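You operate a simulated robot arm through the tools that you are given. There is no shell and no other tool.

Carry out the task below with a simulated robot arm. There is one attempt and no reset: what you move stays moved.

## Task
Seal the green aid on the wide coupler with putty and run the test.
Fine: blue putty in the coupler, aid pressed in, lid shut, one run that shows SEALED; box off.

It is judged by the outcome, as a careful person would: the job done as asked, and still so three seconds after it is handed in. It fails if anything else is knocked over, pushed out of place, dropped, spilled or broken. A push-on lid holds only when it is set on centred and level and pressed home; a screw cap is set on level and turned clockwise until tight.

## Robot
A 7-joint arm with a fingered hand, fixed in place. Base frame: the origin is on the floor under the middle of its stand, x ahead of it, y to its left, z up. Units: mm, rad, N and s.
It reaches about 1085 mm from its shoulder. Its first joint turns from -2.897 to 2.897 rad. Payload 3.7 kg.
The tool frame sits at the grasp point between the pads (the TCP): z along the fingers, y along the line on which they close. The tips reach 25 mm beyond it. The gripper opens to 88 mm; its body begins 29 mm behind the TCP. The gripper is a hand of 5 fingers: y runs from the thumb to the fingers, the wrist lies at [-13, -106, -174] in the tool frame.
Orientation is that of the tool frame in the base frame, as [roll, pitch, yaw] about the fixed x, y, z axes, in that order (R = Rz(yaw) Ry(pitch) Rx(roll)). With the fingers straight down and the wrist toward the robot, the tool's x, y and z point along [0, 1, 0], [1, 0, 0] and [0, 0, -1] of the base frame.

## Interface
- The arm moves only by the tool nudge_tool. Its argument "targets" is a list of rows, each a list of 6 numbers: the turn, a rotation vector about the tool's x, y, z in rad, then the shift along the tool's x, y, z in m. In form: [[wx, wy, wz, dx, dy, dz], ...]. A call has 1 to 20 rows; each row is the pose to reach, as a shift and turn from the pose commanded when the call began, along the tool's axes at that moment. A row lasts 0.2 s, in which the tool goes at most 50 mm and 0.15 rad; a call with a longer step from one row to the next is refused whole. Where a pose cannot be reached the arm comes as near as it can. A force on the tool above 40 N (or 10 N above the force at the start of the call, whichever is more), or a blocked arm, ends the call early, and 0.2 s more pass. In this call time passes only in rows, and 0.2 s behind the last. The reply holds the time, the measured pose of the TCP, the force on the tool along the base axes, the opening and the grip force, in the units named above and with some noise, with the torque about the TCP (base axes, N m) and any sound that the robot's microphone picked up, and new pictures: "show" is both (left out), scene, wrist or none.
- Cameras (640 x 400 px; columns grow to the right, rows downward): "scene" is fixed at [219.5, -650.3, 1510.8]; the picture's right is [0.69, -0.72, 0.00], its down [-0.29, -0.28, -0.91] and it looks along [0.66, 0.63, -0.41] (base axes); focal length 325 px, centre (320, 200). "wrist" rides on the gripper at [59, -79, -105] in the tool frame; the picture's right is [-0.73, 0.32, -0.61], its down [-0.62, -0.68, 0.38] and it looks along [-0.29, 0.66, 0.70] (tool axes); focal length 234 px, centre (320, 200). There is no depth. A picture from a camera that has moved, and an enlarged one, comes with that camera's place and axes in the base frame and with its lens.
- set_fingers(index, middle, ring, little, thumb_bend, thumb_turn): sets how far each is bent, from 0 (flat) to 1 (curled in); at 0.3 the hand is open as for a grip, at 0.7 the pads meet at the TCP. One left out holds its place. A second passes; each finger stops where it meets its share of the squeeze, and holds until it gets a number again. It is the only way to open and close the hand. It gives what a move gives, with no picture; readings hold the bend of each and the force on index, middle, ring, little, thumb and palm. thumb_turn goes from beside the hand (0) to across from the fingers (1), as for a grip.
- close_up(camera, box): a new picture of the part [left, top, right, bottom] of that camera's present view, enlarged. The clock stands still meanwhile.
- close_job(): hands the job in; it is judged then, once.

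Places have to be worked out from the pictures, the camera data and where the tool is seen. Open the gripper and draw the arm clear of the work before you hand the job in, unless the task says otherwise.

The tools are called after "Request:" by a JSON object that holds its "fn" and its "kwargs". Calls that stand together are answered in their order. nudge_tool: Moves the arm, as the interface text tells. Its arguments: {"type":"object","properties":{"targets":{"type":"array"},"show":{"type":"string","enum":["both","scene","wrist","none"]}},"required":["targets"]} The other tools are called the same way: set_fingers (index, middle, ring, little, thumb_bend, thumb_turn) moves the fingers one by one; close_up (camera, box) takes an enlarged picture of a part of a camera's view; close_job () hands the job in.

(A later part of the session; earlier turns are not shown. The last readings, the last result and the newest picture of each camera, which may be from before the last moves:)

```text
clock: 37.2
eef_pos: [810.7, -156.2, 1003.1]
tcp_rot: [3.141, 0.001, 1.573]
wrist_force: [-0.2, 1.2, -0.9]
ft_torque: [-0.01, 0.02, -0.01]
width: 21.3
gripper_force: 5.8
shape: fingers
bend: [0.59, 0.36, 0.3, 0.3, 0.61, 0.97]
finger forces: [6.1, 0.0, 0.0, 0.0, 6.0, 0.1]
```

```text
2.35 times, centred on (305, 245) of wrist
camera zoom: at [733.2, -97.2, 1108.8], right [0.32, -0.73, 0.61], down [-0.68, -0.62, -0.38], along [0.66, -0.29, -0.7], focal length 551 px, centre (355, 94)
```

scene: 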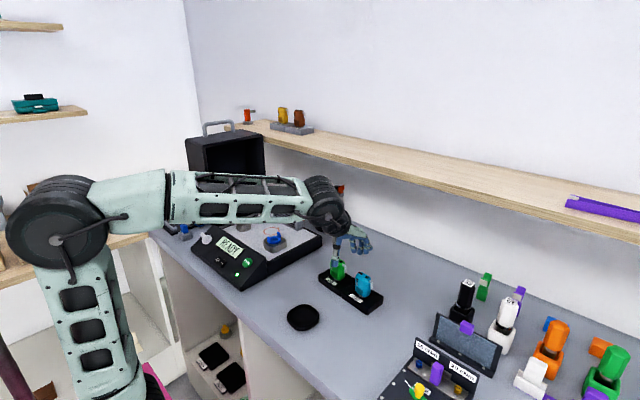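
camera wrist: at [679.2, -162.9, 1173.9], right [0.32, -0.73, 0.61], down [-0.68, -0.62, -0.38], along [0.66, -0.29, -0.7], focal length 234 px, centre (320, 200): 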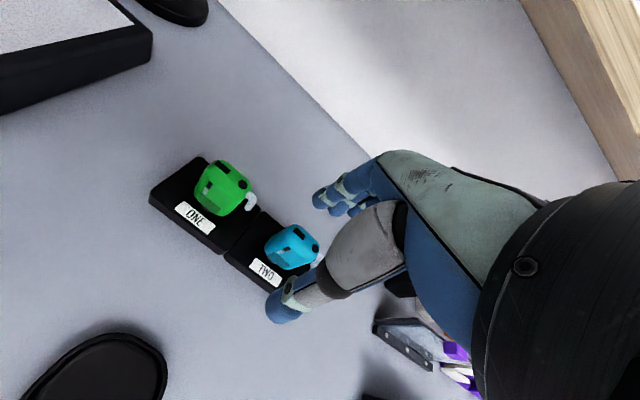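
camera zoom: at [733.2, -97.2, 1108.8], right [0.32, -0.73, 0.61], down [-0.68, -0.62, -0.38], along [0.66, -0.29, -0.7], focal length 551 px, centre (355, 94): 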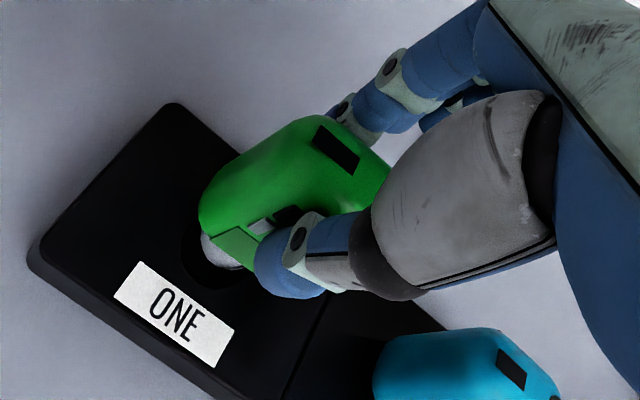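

The aid is lifted and hangs upright with a thick nozzle about 20 mm across. I'll raise it clear of the stand and measure the nozzle's position relative to the hand.

Request:
{"fn": "nudge_tool", "kwargs": {"targets": [[0, 0, 0, 0, 0, -0.02], [0, 0, 0, 0, 0, -0.045], [0, 0, 0, 0, 0, -0.07], [0, 0, 0, 0, 0, -0.09]], "show": "none"}}

Request:
{"fn": "close_up", "kwargs": {"camera": "scene", "box": [320, 200, 370, 265]}}

Request:
{"fn": "close_up", "kwargs": {"camera": "wrist", "box": [250, 180, 350, 280]}}

```text
clock: 38.2
eef_pos: [809.1, -155.6, 1093.6]
tcp_rot: [-3.141, 0.0, 1.573]
wrist_force: [0.4, 0.0, -1.2]
ft_torque: [0.01, -0.02, 0.0]
width: 21.0
gripper_force: 6.1
shape: fingers
bend: [0.59, 0.36, 0.3, 0.3, 0.61, 0.97]
finger forces: [6.0, 0.0, 0.0, 0.0, 6.0, 0.0]
```

```text
6.15 times, centred on (345, 232) of scene
camera zoom: at [219.5, -650.3, 1510.8], right [0.69, -0.72, 0.0], down [-0.29, -0.28, -0.91], along [0.66, 0.63, -0.41], focal length 1999 px, centre (166, 0)
```

zoom: 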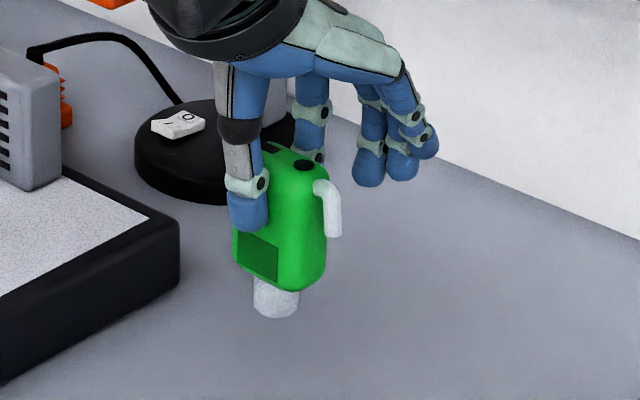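

```text
4.00 times, centred on (300, 230) of wrist
camera zoom: at [731.2, -96.5, 1199.3], right [0.32, -0.73, 0.61], down [-0.68, -0.62, -0.38], along [0.66, -0.29, -0.7], focal length 937 px, centre (400, 80)
```

zoom: 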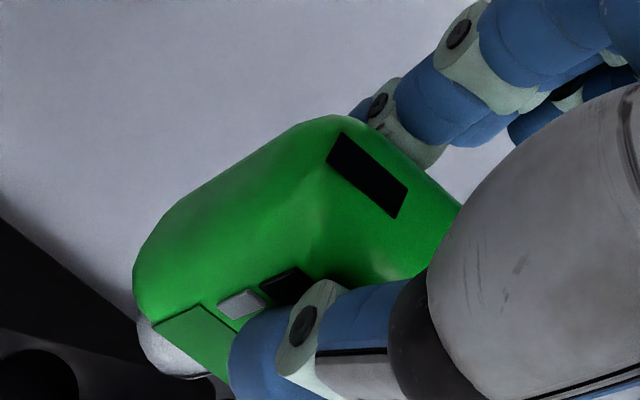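

The nozzle bottom is about 76 mm below the TCP and offset roughly (-3, +2) mm. I'll carry the aid across, level, to above the putty.

Request:
{"fn": "nudge_tool", "kwargs": {"targets": [[0, 0, 0, 0.01, -0.002, -0.01], [0, 0, 0, 0.035, -0.006, -0.017], [0, 0, 0, 0.07, -0.012, -0.017], [0, 0, 0, 0.105, -0.018, -0.017], [0, 0, 0, 0.14, -0.024, -0.017], [0, 0, 0, 0.175, -0.031, -0.017], [0, 0, 0, 0.205, -0.036, -0.017], [0, 0, 0, 0.227, -0.04, -0.017], [0, 0, 0, 0.2348, -0.041, -0.017]], "show": "both"}}

Request:
{"fn": "close_up", "kwargs": {"camera": "scene", "box": [250, 180, 310, 260]}}

Request:
{"fn": "close_up", "kwargs": {"camera": "wrist", "box": [220, 180, 350, 300]}}

```text
clock: 40.2
eef_pos: [768.7, 78.2, 1111.1]
tcp_rot: [-3.141, -0.001, 1.571]
wrist_force: [-0.1, 0.5, -0.1]
ft_torque: [-0.02, 0.01, 0.0]
width: 21.2
gripper_force: 6.4
shape: fingers
bend: [0.59, 0.36, 0.3, 0.3, 0.61, 0.97]
finger forces: [5.8, 0.0, 0.1, 0.0, 5.9, 0.0]
camera wrist: at [691.5, 137.8, 1216.4], right [0.32, -0.73, 0.61], down [-0.68, -0.62, -0.38], along [0.66, -0.29, -0.7], focal length 234 px, centre (320, 200)
```

scene: 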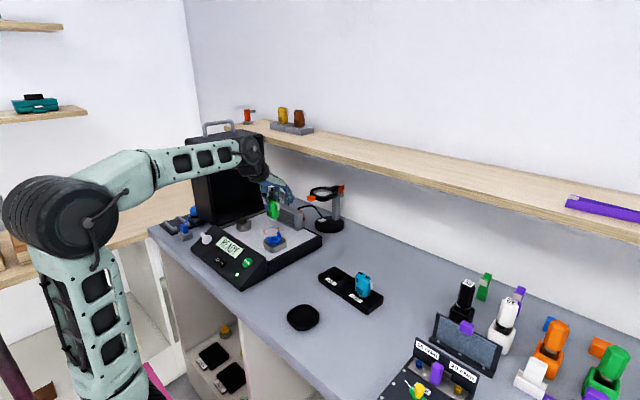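
wrist: 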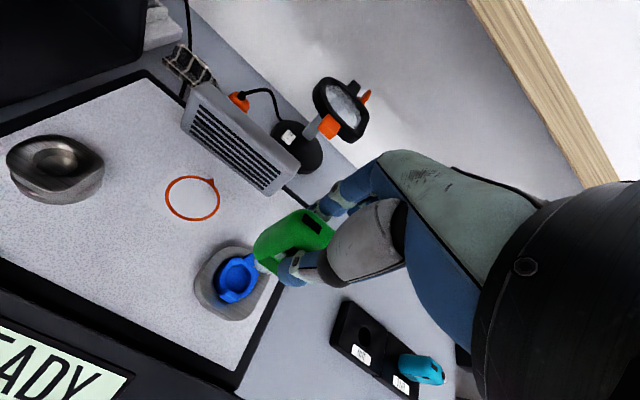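

```text
5.00 times, centred on (280, 220) of scene
camera zoom: at [219.5, -650.3, 1510.8], right [0.69, -0.72, 0.0], down [-0.29, -0.28, -0.91], along [0.66, 0.63, -0.41], focal length 1624 px, centre (520, 100)
```

zoom: 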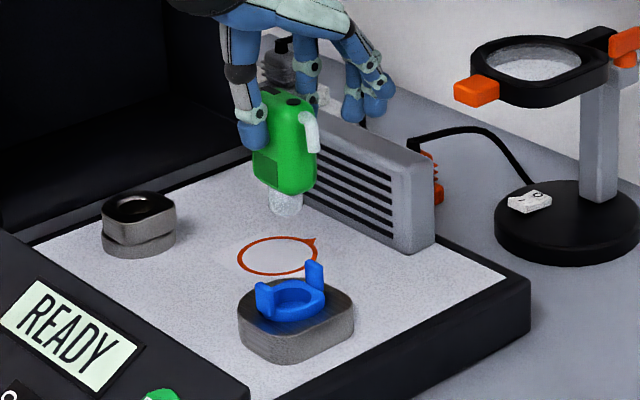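

```text
3.33 times, centred on (285, 240) of wrist
camera zoom: at [691.5, 137.8, 1216.4], right [0.32, -0.73, 0.61], down [-0.68, -0.62, -0.38], along [0.66, -0.29, -0.7], focal length 781 px, centre (437, 67)
```

zoom: 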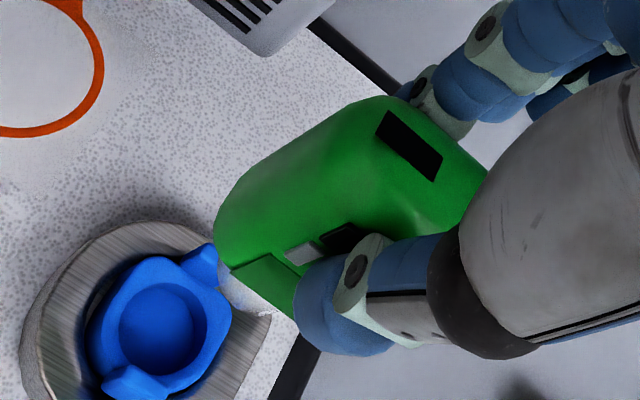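

The aid is above the coupler. I'll zoom in on the scene view to compare the nozzle against the putty hole more precisely.

Request:
{"fn": "close_up", "kwargs": {"camera": "scene", "box": [262, 210, 298, 246]}}

Request:
{"fn": "close_up", "kwargs": {"camera": "wrist", "box": [210, 230, 290, 300]}}

```text
11.11 times, centred on (280, 228) of scene
camera zoom: at [219.5, -650.3, 1510.8], right [0.69, -0.72, 0.0], down [-0.29, -0.28, -0.91], along [0.66, 0.63, -0.41], focal length 3610 px, centre (764, -111)
```

zoom: 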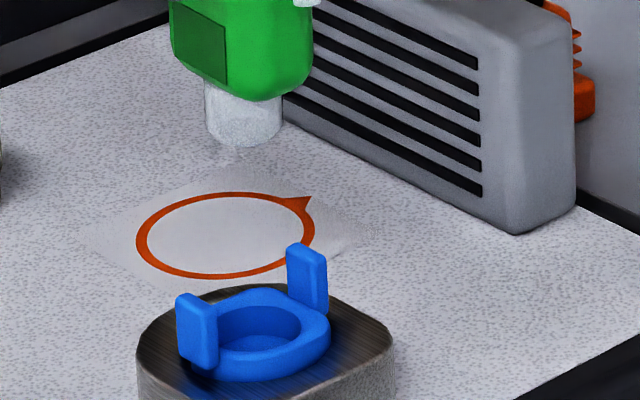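

```text
5.71 times, centred on (250, 265) of wrist
camera zoom: at [691.5, 137.8, 1216.4], right [0.32, -0.73, 0.61], down [-0.68, -0.62, -0.38], along [0.66, -0.29, -0.7], focal length 1338 px, centre (720, -171)
```

zoom: 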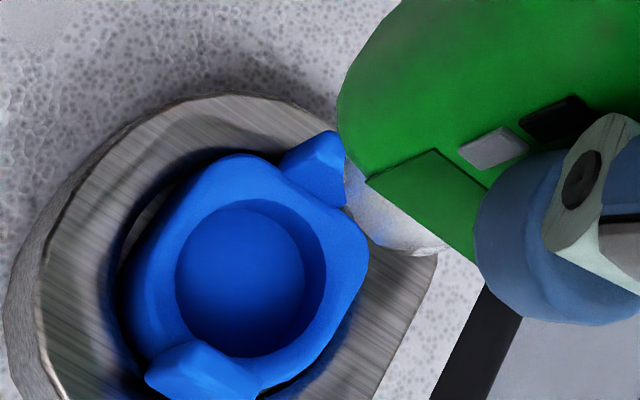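

The two cameras disagree slightly on the nozzle, which may be a few mm too far in +x. I'll lower it to just above the tabs with half that correction and compare again where the parallax is smaller.

Request:
{"fn": "nudge_tool", "kwargs": {"targets": [[0, 0, 0, -0.0005, -0.001, 0.012], [0, 0, 0, -0.001, -0.002, 0.024], [0, 0, 0, -0.001, -0.002, 0.034]], "show": "none"}}

Request:
{"fn": "close_up", "kwargs": {"camera": "scene", "box": [262, 210, 298, 246]}}

Request:
{"fn": "close_up", "kwargs": {"camera": "wrist", "box": [230, 210, 310, 280]}}

```text
clock: 41.0
eef_pos: [766.5, 77.2, 1076.0]
tcp_rot: [-3.14, -0.001, 1.573]
wrist_force: [-1.1, 0.2, -1.1]
ft_torque: [0.02, -0.01, 0.0]
width: 21.0
gripper_force: 5.7
shape: fingers
bend: [0.59, 0.36, 0.3, 0.3, 0.61, 0.97]
finger forces: [5.9, 0.0, 0.1, 0.0, 5.8, 0.1]
```

```text
11.11 times, centred on (280, 228) of scene
camera zoom: at [219.5, -650.3, 1510.8], right [0.69, -0.72, 0.0], down [-0.29, -0.28, -0.91], along [0.66, 0.63, -0.41], focal length 3610 px, centre (764, -111)
```

zoom: 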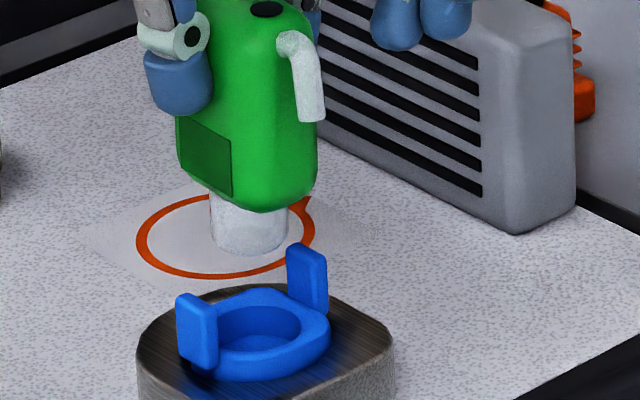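

```text
5.71 times, centred on (270, 245) of wrist
camera zoom: at [689.6, 136.4, 1182.3], right [0.32, -0.73, 0.61], down [-0.68, -0.62, -0.38], along [0.66, -0.29, -0.7], focal length 1338 px, centre (606, -57)
```

zoom: 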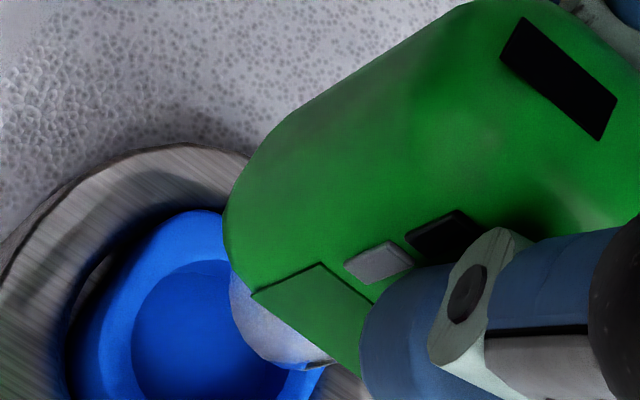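

The nozzle now looks about 2 mm too far +x and within 1 mm in y. I'll shift that much and lower to just inside the tab height.

Request:
{"fn": "nudge_tool", "kwargs": {"targets": [[0, 0, 0, -0.0007, -0.002, 0.005], [0, 0, 0, -0.0007, -0.002, 0.012], [0, 0, 0, -0.0007, -0.002, 0.017]], "show": "none"}}

Request:
{"fn": "close_up", "kwargs": {"camera": "scene", "box": [262, 210, 298, 246]}}

Request:
{"fn": "close_up", "kwargs": {"camera": "wrist", "box": [230, 210, 310, 280]}}

```text
clock: 41.8
eef_pos: [765.7, 77.6, 1058.9]
tcp_rot: [-3.141, 0.0, 1.571]
wrist_force: [-0.2, -0.4, -0.1]
ft_torque: [-0.06, -0.03, -0.02]
width: 20.8
gripper_force: 5.7
shape: fingers
bend: [0.59, 0.36, 0.3, 0.3, 0.61, 0.97]
finger forces: [5.8, 0.0, 0.0, 0.0, 5.8, 0.1]
```

```text
11.11 times, centred on (280, 228) of scene
camera zoom: at [219.5, -650.3, 1510.8], right [0.69, -0.72, 0.0], down [-0.29, -0.28, -0.91], along [0.66, 0.63, -0.41], focal length 3610 px, centre (764, -111)
```

zoom: 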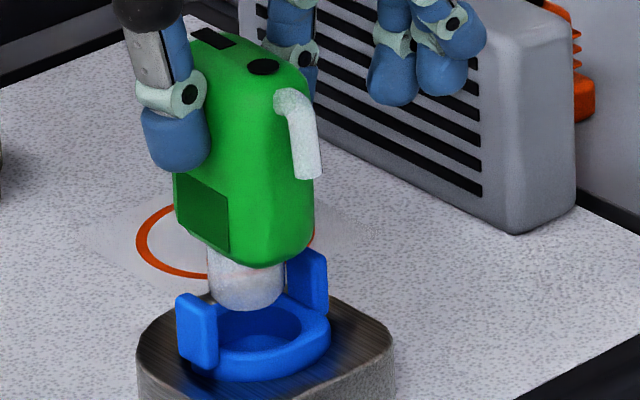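

```text
5.71 times, centred on (270, 245) of wrist
camera zoom: at [687.4, 136.5, 1165.5], right [0.32, -0.73, 0.61], down [-0.68, -0.62, -0.38], along [0.66, -0.29, -0.7], focal length 1338 px, centre (606, -57)
```

zoom: 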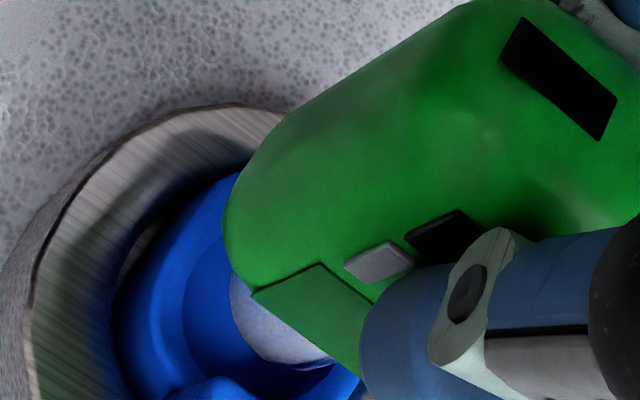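

Both cameras now put the nozzle within about 1 mm of the hole centre. I'll lower it into the putty hole slowly.

Request:
{"fn": "nudge_tool", "kwargs": {"targets": [[0, 0, 0, -0.0005, 0.0005, 0.004], [0, 0, 0, -0.0005, 0.0005, 0.008], [0, 0, 0, -0.0005, 0.0005, 0.012]], "show": "none"}}

Request:
{"fn": "close_up", "kwargs": {"camera": "scene", "box": [262, 214, 298, 250]}}

Request:
{"fn": "close_up", "kwargs": {"camera": "wrist", "box": [230, 210, 310, 280]}}

```text
clock: 42.6
eef_pos: [766.1, 76.4, 1047.3]
tcp_rot: [-3.141, 0.0, 1.57]
wrist_force: [-0.5, 0.1, -0.6]
ft_torque: [0.01, 0.03, -0.01]
width: 21.0
gripper_force: 5.8
shape: fingers
bend: [0.59, 0.36, 0.3, 0.3, 0.61, 0.97]
finger forces: [5.9, 0.0, 0.1, 0.0, 5.9, 0.1]
```

```text
11.11 times, centred on (280, 232) of scene
camera zoom: at [219.5, -650.3, 1510.8], right [0.69, -0.72, 0.0], down [-0.29, -0.28, -0.91], along [0.66, 0.63, -0.41], focal length 3610 px, centre (764, -156)
```

zoom: 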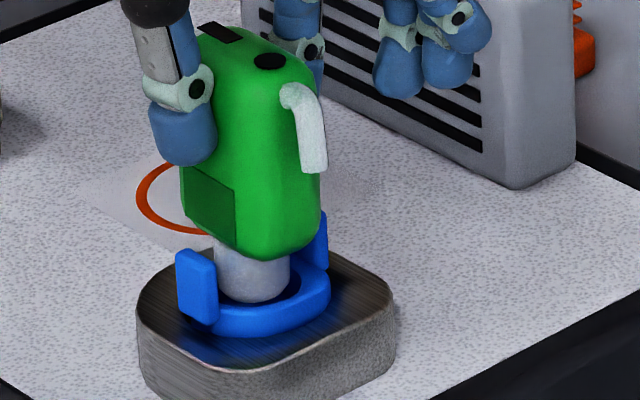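

```text
5.71 times, centred on (270, 245) of wrist
camera zoom: at [688.4, 135.9, 1153.3], right [0.32, -0.73, 0.61], down [-0.68, -0.62, -0.38], along [0.66, -0.29, -0.7], focal length 1338 px, centre (606, -57)
```

zoom: 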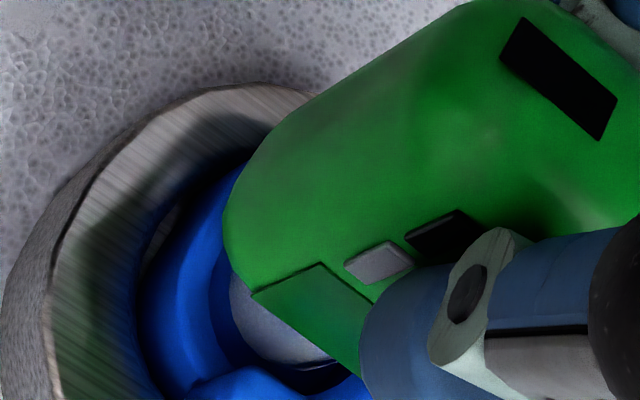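

The nozzle is going into the hole with an even gap around it and no contact force. I'll continue down in small steps.

Request:
{"fn": "nudge_tool", "kwargs": {"targets": [[0, 0, 0, 0, 0, 0.002], [0, 0, 0, 0, 0, 0.004], [0, 0, 0, 0, 0, 0.006], [0, 0, 0, 0, 0, 0.008]], "show": "none"}}

Request:
{"fn": "close_up", "kwargs": {"camera": "scene", "box": [262, 214, 298, 250]}}

Request:
{"fn": "close_up", "kwargs": {"camera": "wrist", "box": [230, 210, 310, 280]}}

```text
clock: 43.6
eef_pos: [765.8, 75.7, 1038.6]
tcp_rot: [3.141, 0.001, 1.575]
wrist_force: [-0.4, -0.8, -1.1]
ft_torque: [0.0, -0.02, 0.01]
width: 21.1
gripper_force: 6.0
shape: fingers
bend: [0.59, 0.36, 0.3, 0.3, 0.61, 0.97]
finger forces: [5.9, 0.1, 0.0, 0.0, 5.9, 0.0]
```

```text
11.11 times, centred on (280, 232) of scene
camera zoom: at [219.5, -650.3, 1510.8], right [0.69, -0.72, 0.0], down [-0.29, -0.28, -0.91], along [0.66, 0.63, -0.41], focal length 3610 px, centre (764, -156)
```

zoom: 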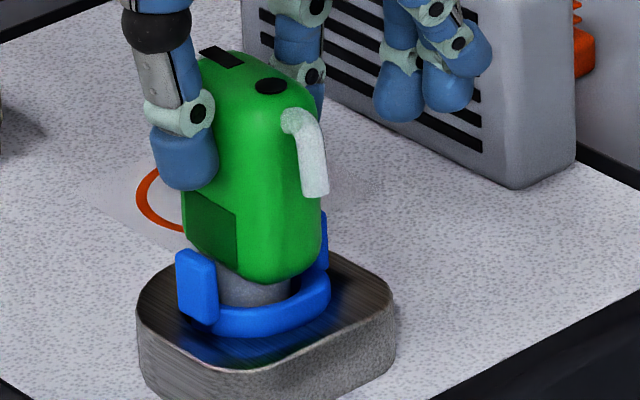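

```text
5.71 times, centred on (270, 245) of wrist
camera zoom: at [688.5, 136.4, 1145.2], right [0.32, -0.73, 0.61], down [-0.68, -0.62, -0.38], along [0.66, -0.29, -0.7], focal length 1338 px, centre (606, -57)
```

zoom: 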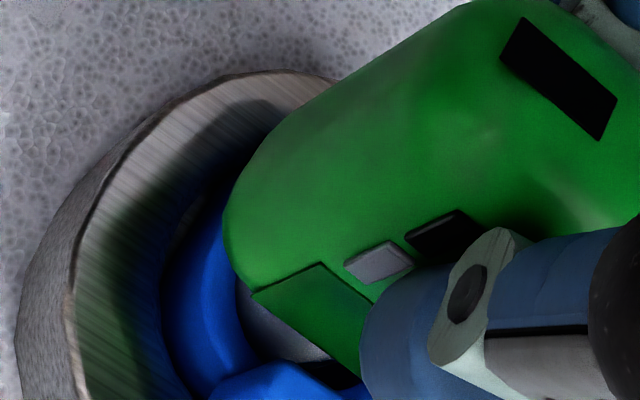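

Still free, with the nozzle about 8 mm in. Going down further until I feel the bottom.

Request:
{"fn": "nudge_tool", "kwargs": {"targets": [[0, 0, 0, 0, 0, 0.0015], [0, 0, 0, 0, 0, 0.003], [0, 0, 0, 0, 0, 0.0045], [0, 0, 0, 0, 0, 0.006]], "show": "none"}}

Request:
{"fn": "close_up", "kwargs": {"camera": "scene", "box": [262, 214, 298, 250]}}

```text
clock: 44.6
eef_pos: [766.5, 76.5, 1033.8]
tcp_rot: [3.139, 0.001, 1.573]
wrist_force: [0.0, 0.6, 10.6]
ft_torque: [0.05, 0.01, 0.02]
width: 20.7
gripper_force: 7.3
shape: fingers
bend: [0.6, 0.36, 0.3, 0.3, 0.62, 0.97]
finger forces: [7.4, 0.0, 0.0, 0.0, 7.5, 0.1]
```

```text
11.11 times, centred on (280, 232) of scene
camera zoom: at [219.5, -650.3, 1510.8], right [0.69, -0.72, 0.0], down [-0.29, -0.28, -0.91], along [0.66, 0.63, -0.41], focal length 3610 px, centre (764, -156)
```

zoom: 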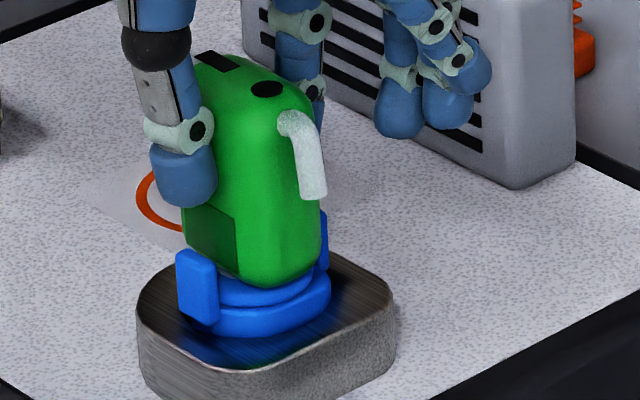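

A blue collar has now risen around the nozzle and I read 10.6 N, so the putty is squeezing up around it. I'll look closer before pressing more.

Request:
{"fn": "close_up", "kwargs": {"camera": "scene", "box": [268, 218, 292, 246]}}

Request:
{"fn": "close_up", "kwargs": {"camera": "wrist", "box": [220, 190, 320, 290]}}

```text
14.29 times, centred on (280, 232) of scene
camera zoom: at [219.5, -650.3, 1510.8], right [0.69, -0.72, 0.0], down [-0.29, -0.28, -0.91], along [0.66, 0.63, -0.41], focal length 4641 px, centre (891, -257)
```

zoom: 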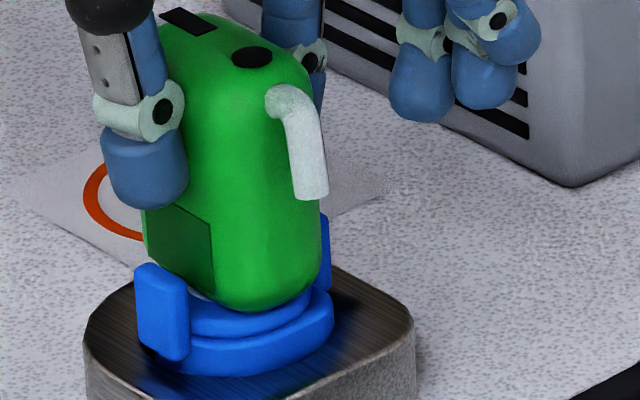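

```text
4.00 times, centred on (270, 240) of wrist
camera zoom: at [687.9, 136.1, 1140.0], right [0.32, -0.73, 0.61], down [-0.68, -0.62, -0.38], along [0.66, -0.29, -0.7], focal length 937 px, centre (520, 40)
```

zoom: 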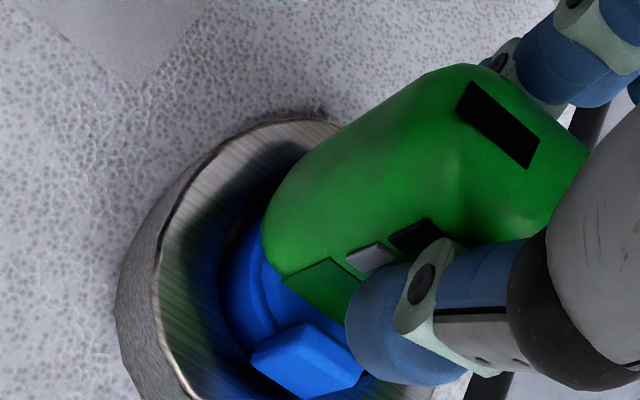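

The putty has flowed up into a collar sealing the nozzle, and the aid stands upright. I'll open the fingers without moving the arm.

Request:
{"fn": "set_fingers", "kwargs": {"index": 0.54, "thumb_bend": 0.54}}

Request:
{"fn": "set_fingers", "kwargs": {"index": 0.4, "thumb_bend": 0.4}}

Request:
{"fn": "close_up", "kwargs": {"camera": "scene", "box": [262, 214, 298, 250]}}

```text
clock: 45.6
eef_pos: [765.2, 76.3, 1033.5]
tcp_rot: [-3.14, 0.0, 1.571]
wrist_force: [0.1, 1.1, -0.2]
ft_torque: [0.0, 0.01, 0.02]
width: 32.6
gripper_force: 0.0
shape: fingers
bend: [0.54, 0.36, 0.3, 0.3, 0.54, 0.97]
finger forces: [0.0, 0.0, 0.0, 0.0, 0.0, 0.1]
```

```text
clock: 46.6
eef_pos: [766.3, 77.1, 1033.1]
tcp_rot: [3.141, 0.0, 1.572]
wrist_force: [0.0, 1.2, 0.2]
ft_torque: [-0.01, -0.04, -0.02]
width: 63.1
gripper_force: 0.0
shape: fingers
bend: [0.4, 0.36, 0.3, 0.3, 0.4, 0.97]
finger forces: [0.0, 0.0, 0.0, 0.1, 0.1, 0.0]
```

```text
11.11 times, centred on (280, 232) of scene
camera zoom: at [219.5, -650.3, 1510.8], right [0.69, -0.72, 0.0], down [-0.29, -0.28, -0.91], along [0.66, 0.63, -0.41], focal length 3610 px, centre (764, -156)
```

zoom: 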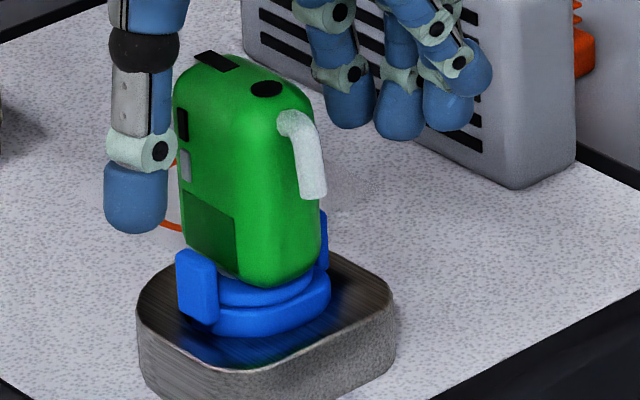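

The aid stands vertical on its own, sealed in the coupler. I'll retreat straight up and then study the lid and its handle before closing it.

Request:
{"fn": "nudge_tool", "kwargs": {"targets": [[0, 0, 0, 0, 0, -0.015], [0, 0, 0, 0, 0, -0.035], [0, 0, 0, 0, 0, -0.065], [0, 0, 0, 0, 0, -0.1], [0, 0, 0, 0, -0.02, -0.14], [0, 0, 0, -0.02, -0.06, -0.16], [0, 0, 0, -0.04, -0.1, -0.18]], "show": "both"}}

Request:
{"fn": "close_up", "kwargs": {"camera": "scene", "box": [262, 214, 298, 250]}}

```text
clock: 48.2
eef_pos: [668.3, 35.3, 1212.6]
tcp_rot: [-3.141, 0.0, 1.571]
wrist_force: [0.1, -0.4, -0.6]
ft_torque: [0.02, 0.03, -0.03]
width: 63.5
gripper_force: 0.1
shape: fingers
bend: [0.4, 0.36, 0.3, 0.3, 0.4, 0.97]
finger forces: [0.0, 0.0, 0.1, 0.1, 0.0, 0.0]
camera wrist: at [590.3, 94.7, 1319.3], right [0.32, -0.73, 0.61], down [-0.68, -0.62, -0.38], along [0.66, -0.29, -0.7], focal length 234 px, centre (320, 200)
```

scene: 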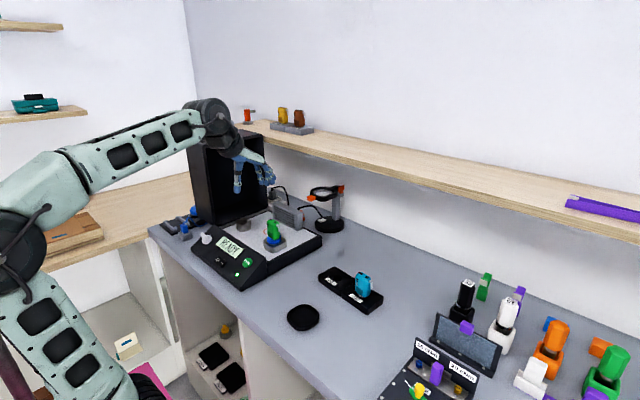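
wrist: 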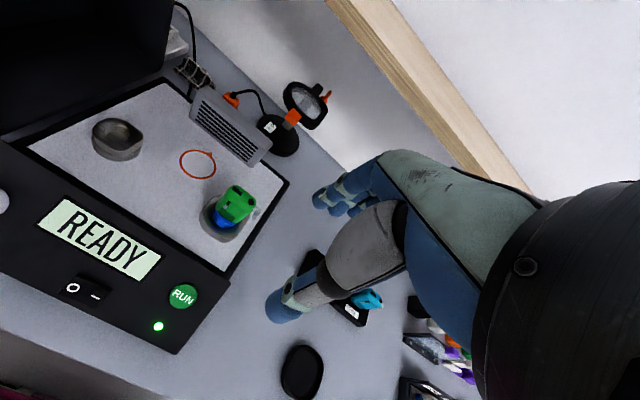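

```text
11.11 times, centred on (280, 232) of scene
camera zoom: at [219.5, -650.3, 1510.8], right [0.69, -0.72, 0.0], down [-0.29, -0.28, -0.91], along [0.66, 0.63, -0.41], focal length 3610 px, centre (764, -156)
```

zoom: 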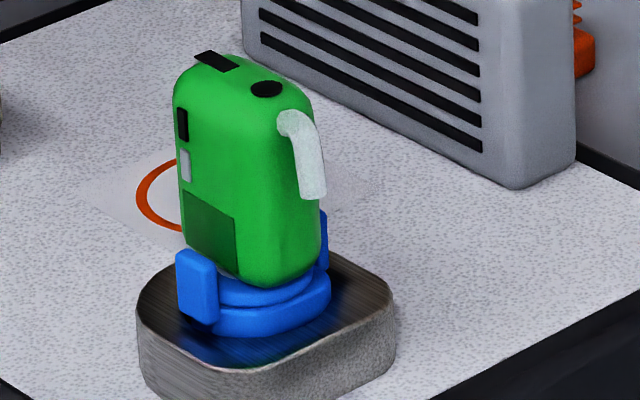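

The aid and coupler are undisturbed. I'll move the arm out of the scene camera's line so I can study the lid, hinge and handle.

Request:
{"fn": "nudge_tool", "kwargs": {"targets": [[0, 0, 0, -0.04, -0.015, 0.0], [0, 0, 0, -0.08, -0.03, 0.0], [0, 0, 0, -0.12, -0.045, 0.0], [0, 0, 0, -0.16, -0.06, 0.0], [0, 0, 0, -0.2, -0.075, 0.0], [0, 0, 0, -0.24, -0.09, 0.0]], "show": "none"}}

Request:
{"fn": "close_up", "kwargs": {"camera": "scene", "box": [170, 110, 290, 240]}}

Request:
{"fn": "close_up", "kwargs": {"camera": "scene", "box": [180, 112, 250, 152]}}

Request:
{"fn": "close_up", "kwargs": {"camera": "scene", "box": [150, 190, 340, 300]}}

```text
clock: 49.6
eef_pos: [574.7, -203.7, 1214.1]
tcp_rot: [3.14, 0.0, 1.573]
wrist_force: [-0.4, -0.3, -0.6]
ft_torque: [0.01, -0.01, 0.01]
width: 63.1
gripper_force: 0.1
shape: fingers
bend: [0.4, 0.36, 0.3, 0.3, 0.4, 0.97]
finger forces: [0.1, 0.0, 0.1, 0.1, 0.0, 0.1]
```

```text
3.08 times, centred on (230, 175) of scene
camera zoom: at [219.5, -650.3, 1510.8], right [0.69, -0.72, 0.0], down [-0.29, -0.28, -0.91], along [0.66, 0.63, -0.41], focal length 1000 px, centre (597, 277)
```

zoom: 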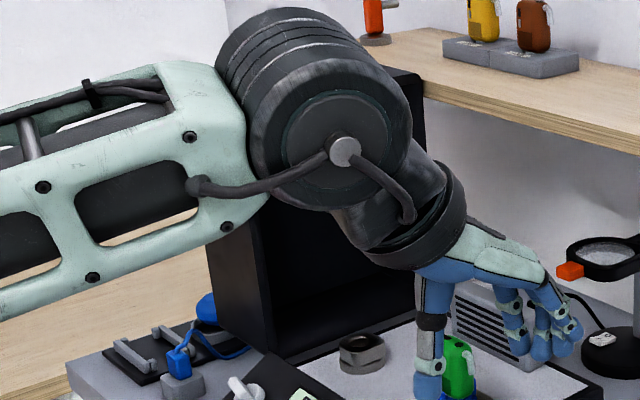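

```text
9.14 times, centred on (215, 132) of scene
camera zoom: at [219.5, -650.3, 1510.8], right [0.69, -0.72, 0.0], down [-0.29, -0.28, -0.91], along [0.66, 0.63, -0.41], focal length 2970 px, centre (1280, 822)
```

zoom: 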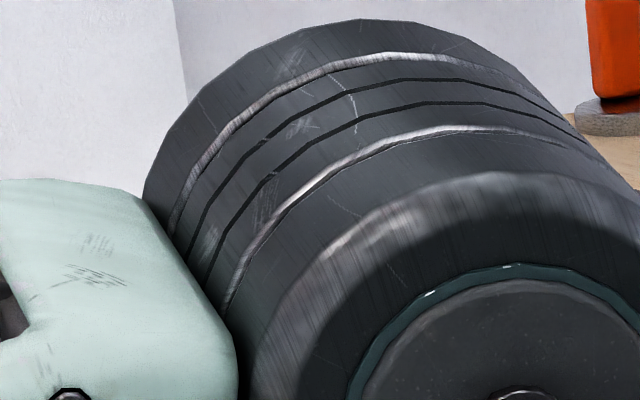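

```text
3.37 times, centred on (245, 245) of scene
camera zoom: at [219.5, -650.3, 1510.8], right [0.69, -0.72, 0.0], down [-0.29, -0.28, -0.91], along [0.66, 0.63, -0.41], focal length 1094 px, centre (573, 48)
```

zoom: 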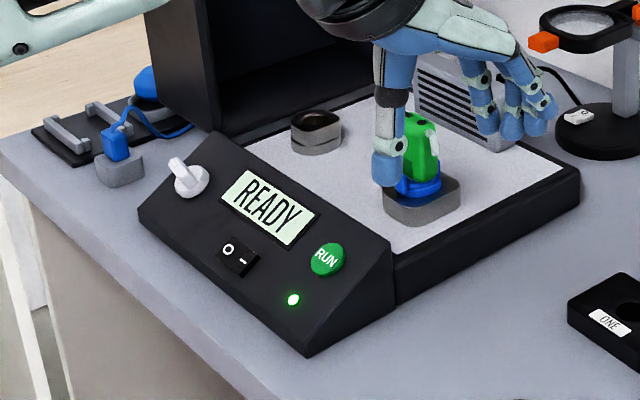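

The forearm is still in the way, so I'll drop a bit lower to the earlier pose that left the lid visible.

Request:
{"fn": "nudge_tool", "kwargs": {"targets": [[0, 0, 0, -0.015, -0.01, 0.035], [0, 0, 0, -0.035, -0.015, 0.07], [0, 0, 0, -0.06, -0.02, 0.1]], "show": "none"}}

Request:
{"fn": "close_up", "kwargs": {"camera": "scene", "box": [170, 110, 290, 240]}}

Request:
{"fn": "close_up", "kwargs": {"camera": "scene", "box": [180, 112, 250, 152]}}

Request:
{"fn": "close_up", "kwargs": {"camera": "scene", "box": [180, 195, 280, 250]}}

```text
clock: 50.4
eef_pos: [555.1, -263.2, 1113.7]
tcp_rot: [-3.141, 0.0, 1.573]
wrist_force: [0.9, 0.4, 1.0]
ft_torque: [-0.01, 0.0, 0.04]
width: 63.4
gripper_force: 0.1
shape: fingers
bend: [0.4, 0.36, 0.3, 0.3, 0.4, 0.97]
finger forces: [0.0, 0.0, 0.0, 0.0, 0.0, 0.1]
```

```text
3.08 times, centred on (230, 175) of scene
camera zoom: at [219.5, -650.3, 1510.8], right [0.69, -0.72, 0.0], down [-0.29, -0.28, -0.91], along [0.66, 0.63, -0.41], focal length 1000 px, centre (597, 277)
```

zoom: 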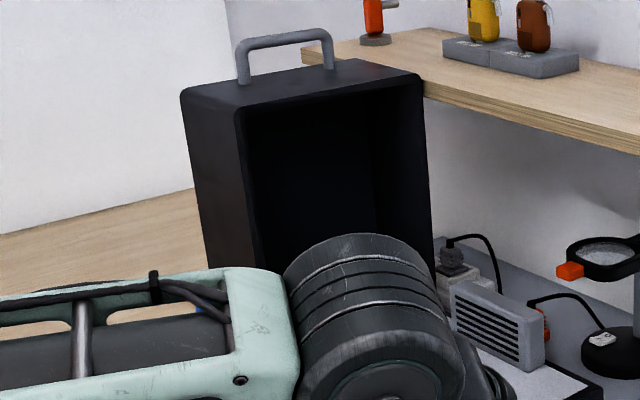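

```text
9.14 times, centred on (215, 132) of scene
camera zoom: at [219.5, -650.3, 1510.8], right [0.69, -0.72, 0.0], down [-0.29, -0.28, -0.91], along [0.66, 0.63, -0.41], focal length 2970 px, centre (1280, 822)
```

zoom: 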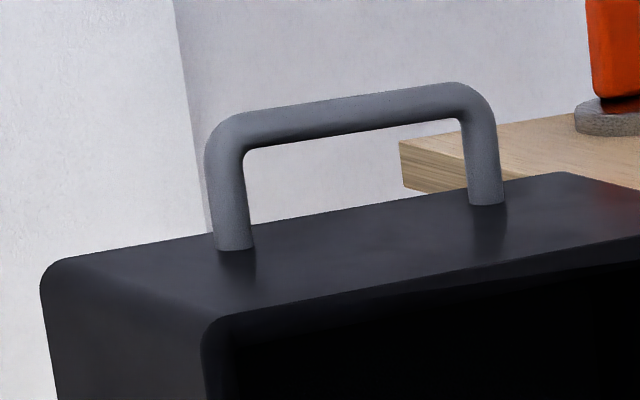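

```text
6.40 times, centred on (230, 222) of scene
camera zoom: at [219.5, -650.3, 1510.8], right [0.69, -0.72, 0.0], down [-0.29, -0.28, -0.91], along [0.66, 0.63, -0.41], focal length 2079 px, centre (896, 56)
```

zoom: 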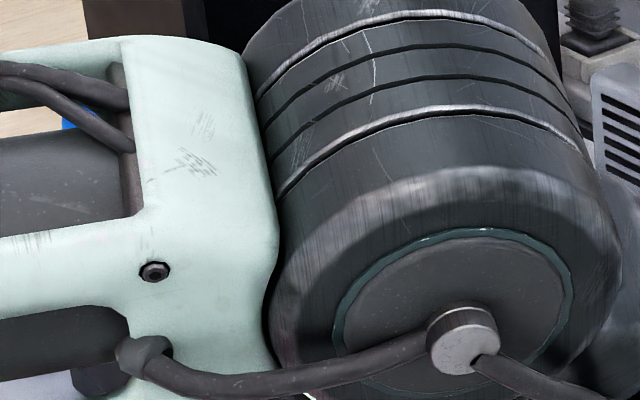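

The handle is a U-shaped bar about 14 mm thick, along x, on the lid's top end. To place it accurately I'll bring the wrist camera to a high spot in front of the lid, keeping x below the lid.

Request:
{"fn": "nudge_tool", "kwargs": {"targets": [[0, 0, 0, 0.039, 0.002, -0.021], [0, 0, 0, 0.078, 0.004, -0.042], [0, 0, 0, 0.117, 0.006, -0.063], [0, 0, 0, 0.156, 0.008, -0.084], [0, 0, 0, 0.195, 0.01, -0.105], [0, 0, 0, 0.234, 0.012, -0.126], [0, 0, 0, 0.273, 0.014, -0.147], [0, 0, 0, 0.312, 0.016, -0.168], [0, 0, 0, 0.351, 0.018, -0.189], [0, 0, 0, 0.39, 0.02, -0.21], [0, 0, 0, 0.429, 0.022, -0.231], [0, 0, 0, 0.468, 0.024, -0.252], [0, 0, 0, 0.507, 0.026, -0.273], [0, 0, 0, 0.546, 0.028, -0.294], [0, 0, 0, 0.585, 0.03, -0.315], [0, 0, 0, 0.62, 0.031, -0.335]], "show": "both"}}

```text
clock: 53.8
eef_pos: [584.2, 305.3, 1411.5]
tcp_rot: [-3.131, 0.0, 1.566]
wrist_force: [-0.1, -0.1, -0.4]
ft_torque: [0.0, -0.01, 0.01]
width: 63.3
gripper_force: 0.1
shape: fingers
bend: [0.4, 0.36, 0.3, 0.3, 0.4, 0.98]
finger forces: [0.0, 0.1, 0.0, 0.1, 0.0, 0.0]
out of reach, approached as far as the arm can: row 15, 16
camera wrist: at [507.7, 364.6, 1517.5], right [0.33, -0.73, 0.6], down [-0.69, -0.62, -0.38], along [0.65, -0.29, -0.7], focal length 234 px, centre (320, 200)
```

scene: 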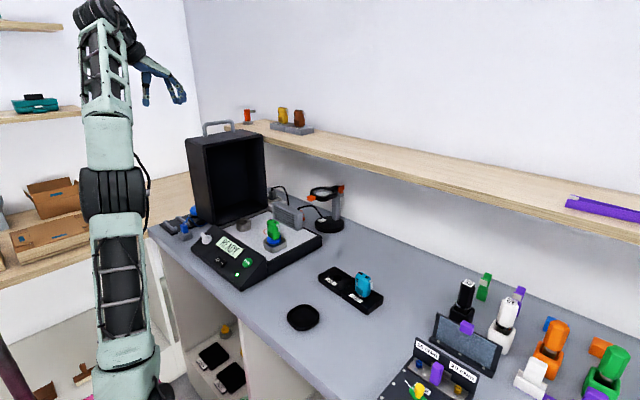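
wrist: 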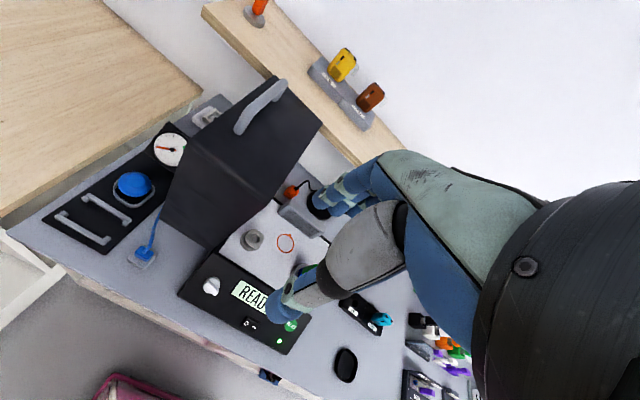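

The arm's reach ends about here, so reaching the handle from above is doubtful. This view shows the lid and handle well though, so I'll zoom in.

Request:
{"fn": "close_up", "kwargs": {"camera": "wrist", "box": [150, 60, 340, 260]}}

Request:
{"fn": "close_up", "kwargs": {"camera": "wrist", "box": [30, 80, 200, 280]}}

Request:
{"fn": "close_up", "kwargs": {"camera": "scene", "box": [170, 110, 290, 240]}}

Request:
{"fn": "close_up", "kwargs": {"camera": "scene", "box": [180, 190, 290, 250]}}

```text
2.00 times, centred on (245, 160) of wrist
camera zoom: at [507.7, 364.6, 1517.5], right [0.33, -0.73, 0.6], down [-0.69, -0.62, -0.38], along [0.65, -0.29, -0.7], focal length 468 px, centre (470, 280)
```

zoom: 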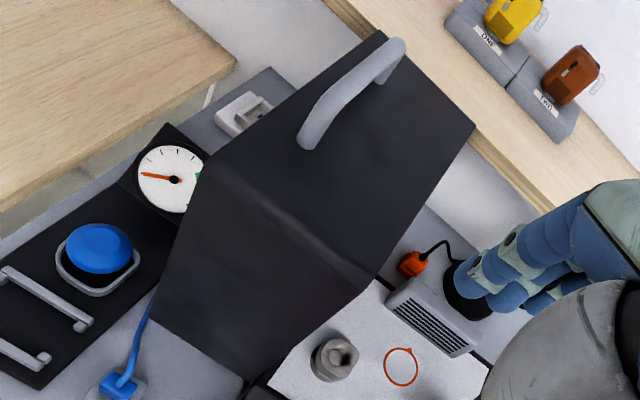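

```text
2.00 times, centred on (115, 180) of wrist
camera zoom: at [507.7, 364.6, 1517.5], right [0.33, -0.73, 0.6], down [-0.69, -0.62, -0.38], along [0.65, -0.29, -0.7], focal length 468 px, centre (730, 240)
```

zoom: 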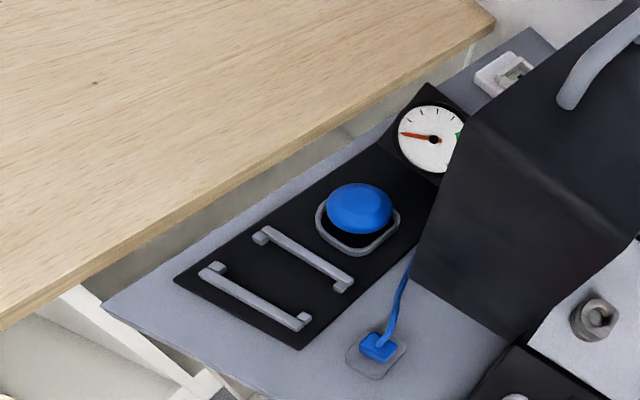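

```text
3.08 times, centred on (230, 175) of scene
camera zoom: at [219.5, -650.3, 1510.8], right [0.69, -0.72, 0.0], down [-0.29, -0.28, -0.91], along [0.66, 0.63, -0.41], focal length 1000 px, centre (597, 277)
```

zoom: 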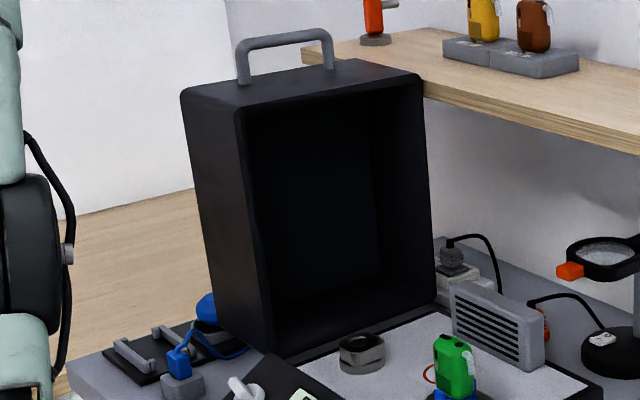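

```text
5.82 times, centred on (235, 220) of scene
camera zoom: at [219.5, -650.3, 1510.8], right [0.69, -0.72, 0.0], down [-0.29, -0.28, -0.91], along [0.66, 0.63, -0.41], focal length 1890 px, centre (814, 84)
```

zoom: 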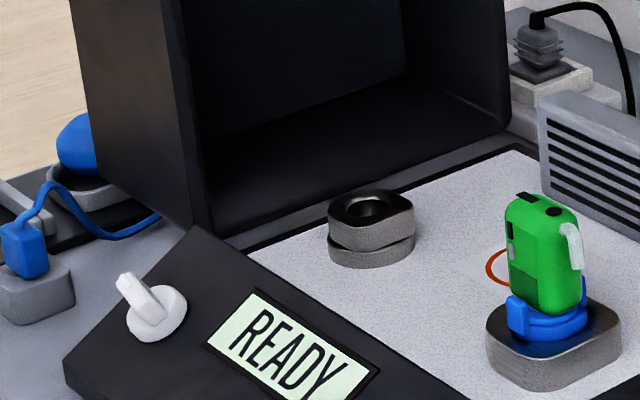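

From these views: the lid spans x ≈ 690–915 and y ≈ 312–441, with its top at z ≈ 1250 and its hinge at about y 310, z 955. The handle bar is near y ≈ 412, z ≈ 1295. I'll turn the hand to point forward (+x) beside the lid, so I can get behind it and gently test how the hinge behaves.

Request:
{"fn": "nudge_tool", "kwargs": {"targets": [[-0.143, 0, 0, 0.011, -0.003, 0.02], [-0.286, 0, 0, 0.022, -0.006, 0.04], [-0.429, 0, 0, 0.033, -0.009, 0.06], [-0.571, 0, 0, 0.045, -0.012, 0.08], [-0.714, 0, 0, 0.056, -0.015, 0.1], [-0.857, 0, 0, 0.067, -0.018, 0.12], [-1.0, 0, 0, 0.078, -0.02, 0.14], [-1.143, 0, 0, 0.09, -0.022, 0.16], [-1.286, 0, 0, 0.1, -0.024, 0.175], [-1.429, 0, 0, 0.112, -0.026, 0.19], [-1.571, 0, 0, 0.123, -0.026, 0.2]], "show": "both"}}

```text
clock: 56.2
eef_pos: [556.5, 427.9, 1210.4]
tcp_rot: [1.568, -0.001, 1.573]
wrist_force: [-0.2, -0.2, -0.9]
ft_torque: [0.02, 0.04, 0.0]
width: 63.2
gripper_force: 0.0
shape: fingers
bend: [0.4, 0.36, 0.3, 0.3, 0.4, 0.98]
finger forces: [0.0, 0.0, 0.0, 0.1, 0.0, 0.1]
camera wrist: at [452.6, 486.7, 1133.0], right [-0.61, -0.73, 0.32], down [0.39, -0.62, -0.68], along [0.69, -0.29, 0.66], focal length 234 px, centre (320, 200)
```

scene: 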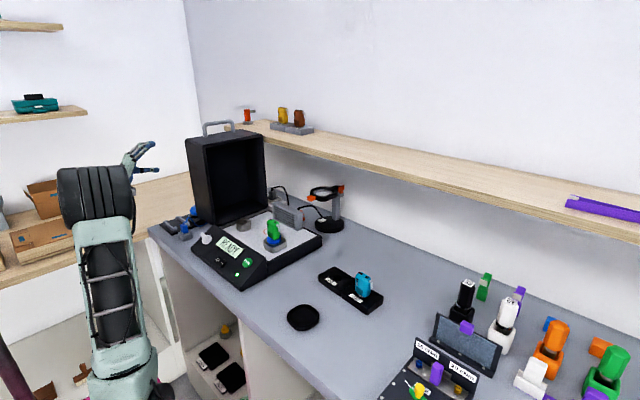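
wrist: 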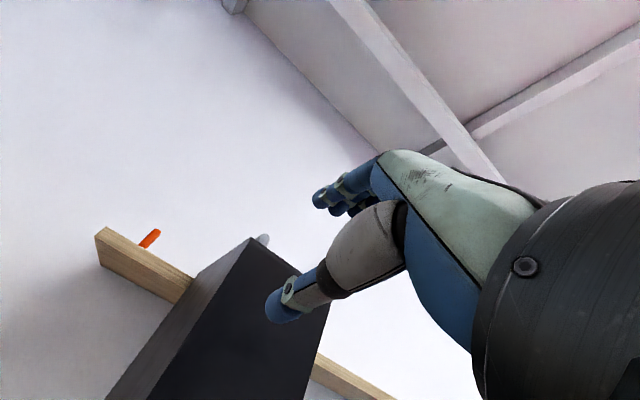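

The hand now points forward, beside the lid. I'll move outward to y ≈ 520 and then forward behind the lid, leaving a clear gap.

Request:
{"fn": "nudge_tool", "kwargs": {"targets": [[0, 0, 0, 0.045, -0.01, 0.0], [0, 0, 0, 0.09, -0.02, 0.0], [0, 0, 0, 0.098, -0.02, 0.045], [0, 0, 0, 0.098, -0.02, 0.09], [0, 0, 0, 0.098, -0.02, 0.135], [0, 0, 0, 0.098, -0.02, 0.18], [0, 0, 0, 0.098, -0.02, 0.21]], "show": "both"}}

Request:
{"fn": "close_up", "kwargs": {"camera": "scene", "box": [150, 90, 290, 240]}}

```text
clock: 57.8
eef_pos: [767.6, 526.5, 1193.1]
tcp_rot: [1.572, 0.001, 1.574]
wrist_force: [-0.9, 0.7, 0.6]
ft_torque: [-0.01, 0.0, 0.0]
width: 63.7
gripper_force: 0.1
shape: fingers
bend: [0.4, 0.36, 0.3, 0.3, 0.4, 0.98]
finger forces: [0.1, 0.0, 0.0, 0.0, 0.0, 0.0]
camera wrist: at [663.8, 584.6, 1114.2], right [-0.61, -0.73, 0.32], down [0.38, -0.62, -0.68], along [0.7, -0.29, 0.66], focal length 234 px, centre (320, 200)
```

scene: 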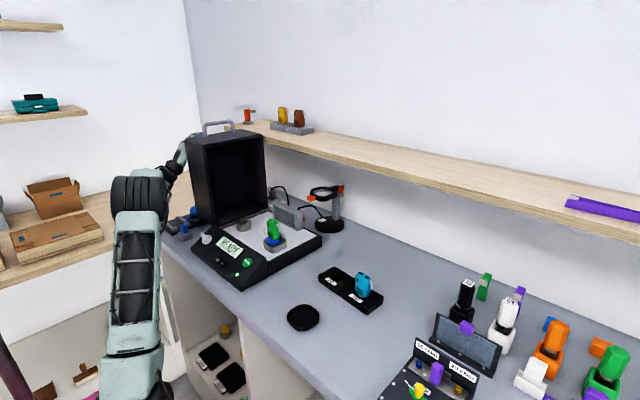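
wrist: 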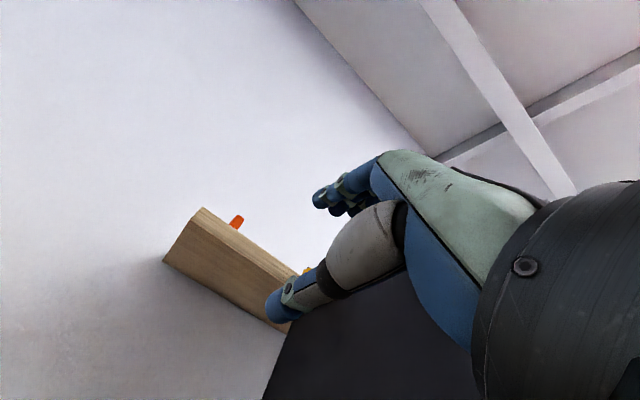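

```text
2.67 times, centred on (220, 165) of scene
camera zoom: at [219.5, -650.3, 1510.8], right [0.69, -0.72, 0.0], down [-0.29, -0.28, -0.91], along [0.66, 0.63, -0.41], focal length 866 px, centre (587, 293)
```

zoom: 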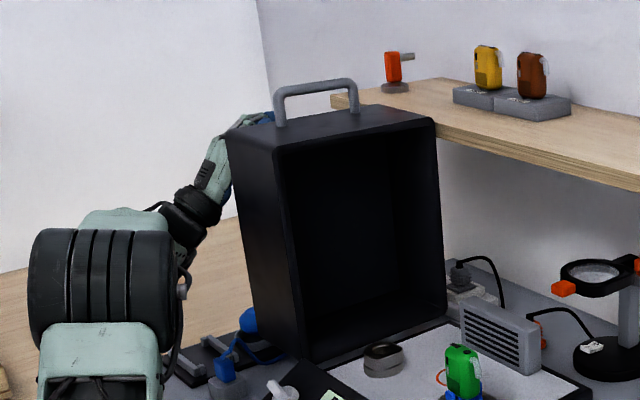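

The hand is behind the lid at a comfortable reach. I'll ease it toward -y to feel first contact with the back of the lid.

Request:
{"fn": "nudge_tool", "kwargs": {"targets": [[0, 0, 0, -0.008, 0, 0], [0, 0, 0, -0.016, 0, 0], [0, 0, 0, -0.024, 0, 0], [0, 0, 0, -0.03, 0, 0], [0, 0, 0, -0.036, 0, 0], [0, 0, 0, -0.042, 0, 0]], "show": "wrist"}}

Request:
{"fn": "close_up", "kwargs": {"camera": "scene", "box": [150, 90, 290, 240]}}

```text
clock: 59.2
eef_pos: [768.0, 484.3, 1190.9]
tcp_rot: [1.572, 0.0, 1.57]
wrist_force: [-0.3, 6.2, 3.5]
ft_torque: [-0.26, 0.21, -0.34]
width: 63.7
gripper_force: 3.1
shape: fingers
bend: [0.4, 0.36, 0.3, 0.3, 0.4, 0.98]
finger forces: [0.0, 0.1, 0.0, 1.0, 0.0, 5.8]
camera wrist: at [663.3, 544.1, 1113.6], right [-0.61, -0.73, 0.32], down [0.39, -0.62, -0.68], along [0.7, -0.29, 0.66], focal length 234 px, centre (320, 200)
```

wrist: 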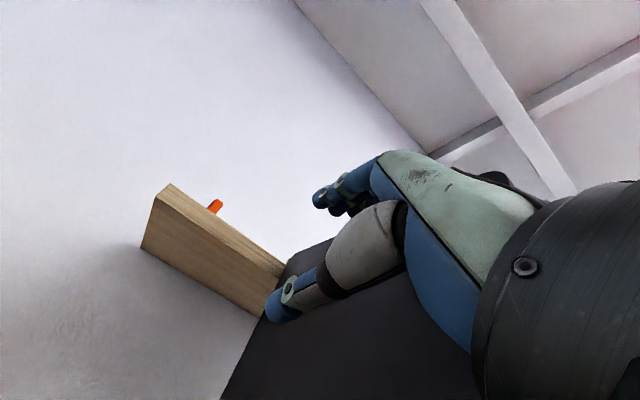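

```text
2.67 times, centred on (220, 165) of scene
camera zoom: at [219.5, -650.3, 1510.8], right [0.69, -0.72, 0.0], down [-0.29, -0.28, -0.91], along [0.66, 0.63, -0.41], focal length 866 px, centre (587, 293)
```

zoom: 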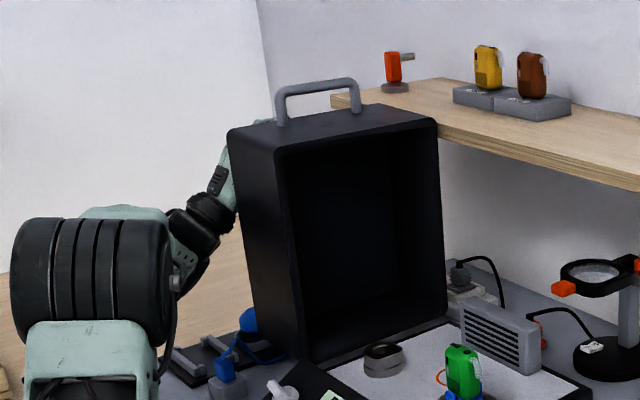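

I have contact: about 6 N on the palm edge, and the lid has begun to move slightly. I'll push it another 35 mm (about 8°), still well before its balance point, and see how it responds.

Request:
{"fn": "nudge_tool", "kwargs": {"targets": [[0, 0, 0, -0.006, 0, 0], [0, 0, 0, -0.012, 0, 0], [0, 0, 0, -0.018, 0, 0], [0, 0, 0, -0.024, 0, 0], [0, 0, 0, -0.03, 0, 0], [0, 0, 0, -0.035, 0, 0]], "show": "none"}}

Request:
{"fn": "close_up", "kwargs": {"camera": "scene", "box": [150, 90, 290, 240]}}

```text
clock: 60.6
eef_pos: [766.1, 450.3, 1191.3]
tcp_rot: [1.569, -0.001, 1.573]
wrist_force: [-9.7, 11.8, 10.3]
ft_torque: [0.25, 1.42, -1.3]
width: 63.2
gripper_force: 0.2
shape: fingers
bend: [0.4, 0.36, 0.3, 0.3, 0.4, 0.98]
finger forces: [0.0, 0.0, 0.0, 0.0, 0.0, 0.1]
```

```text
2.67 times, centred on (220, 165) of scene
camera zoom: at [219.5, -650.3, 1510.8], right [0.69, -0.72, 0.0], down [-0.29, -0.28, -0.91], along [0.66, 0.63, -0.41], focal length 866 px, centre (587, 293)
```

zoom: 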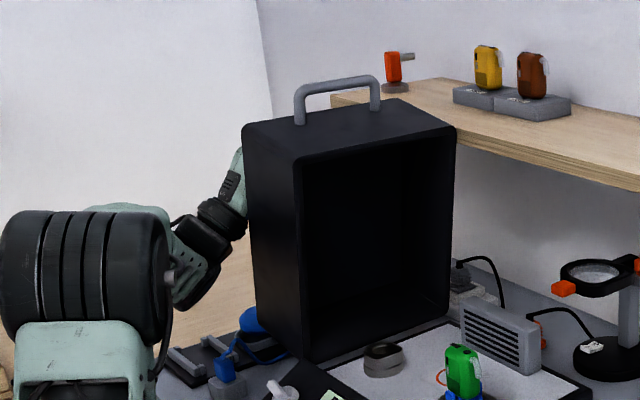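

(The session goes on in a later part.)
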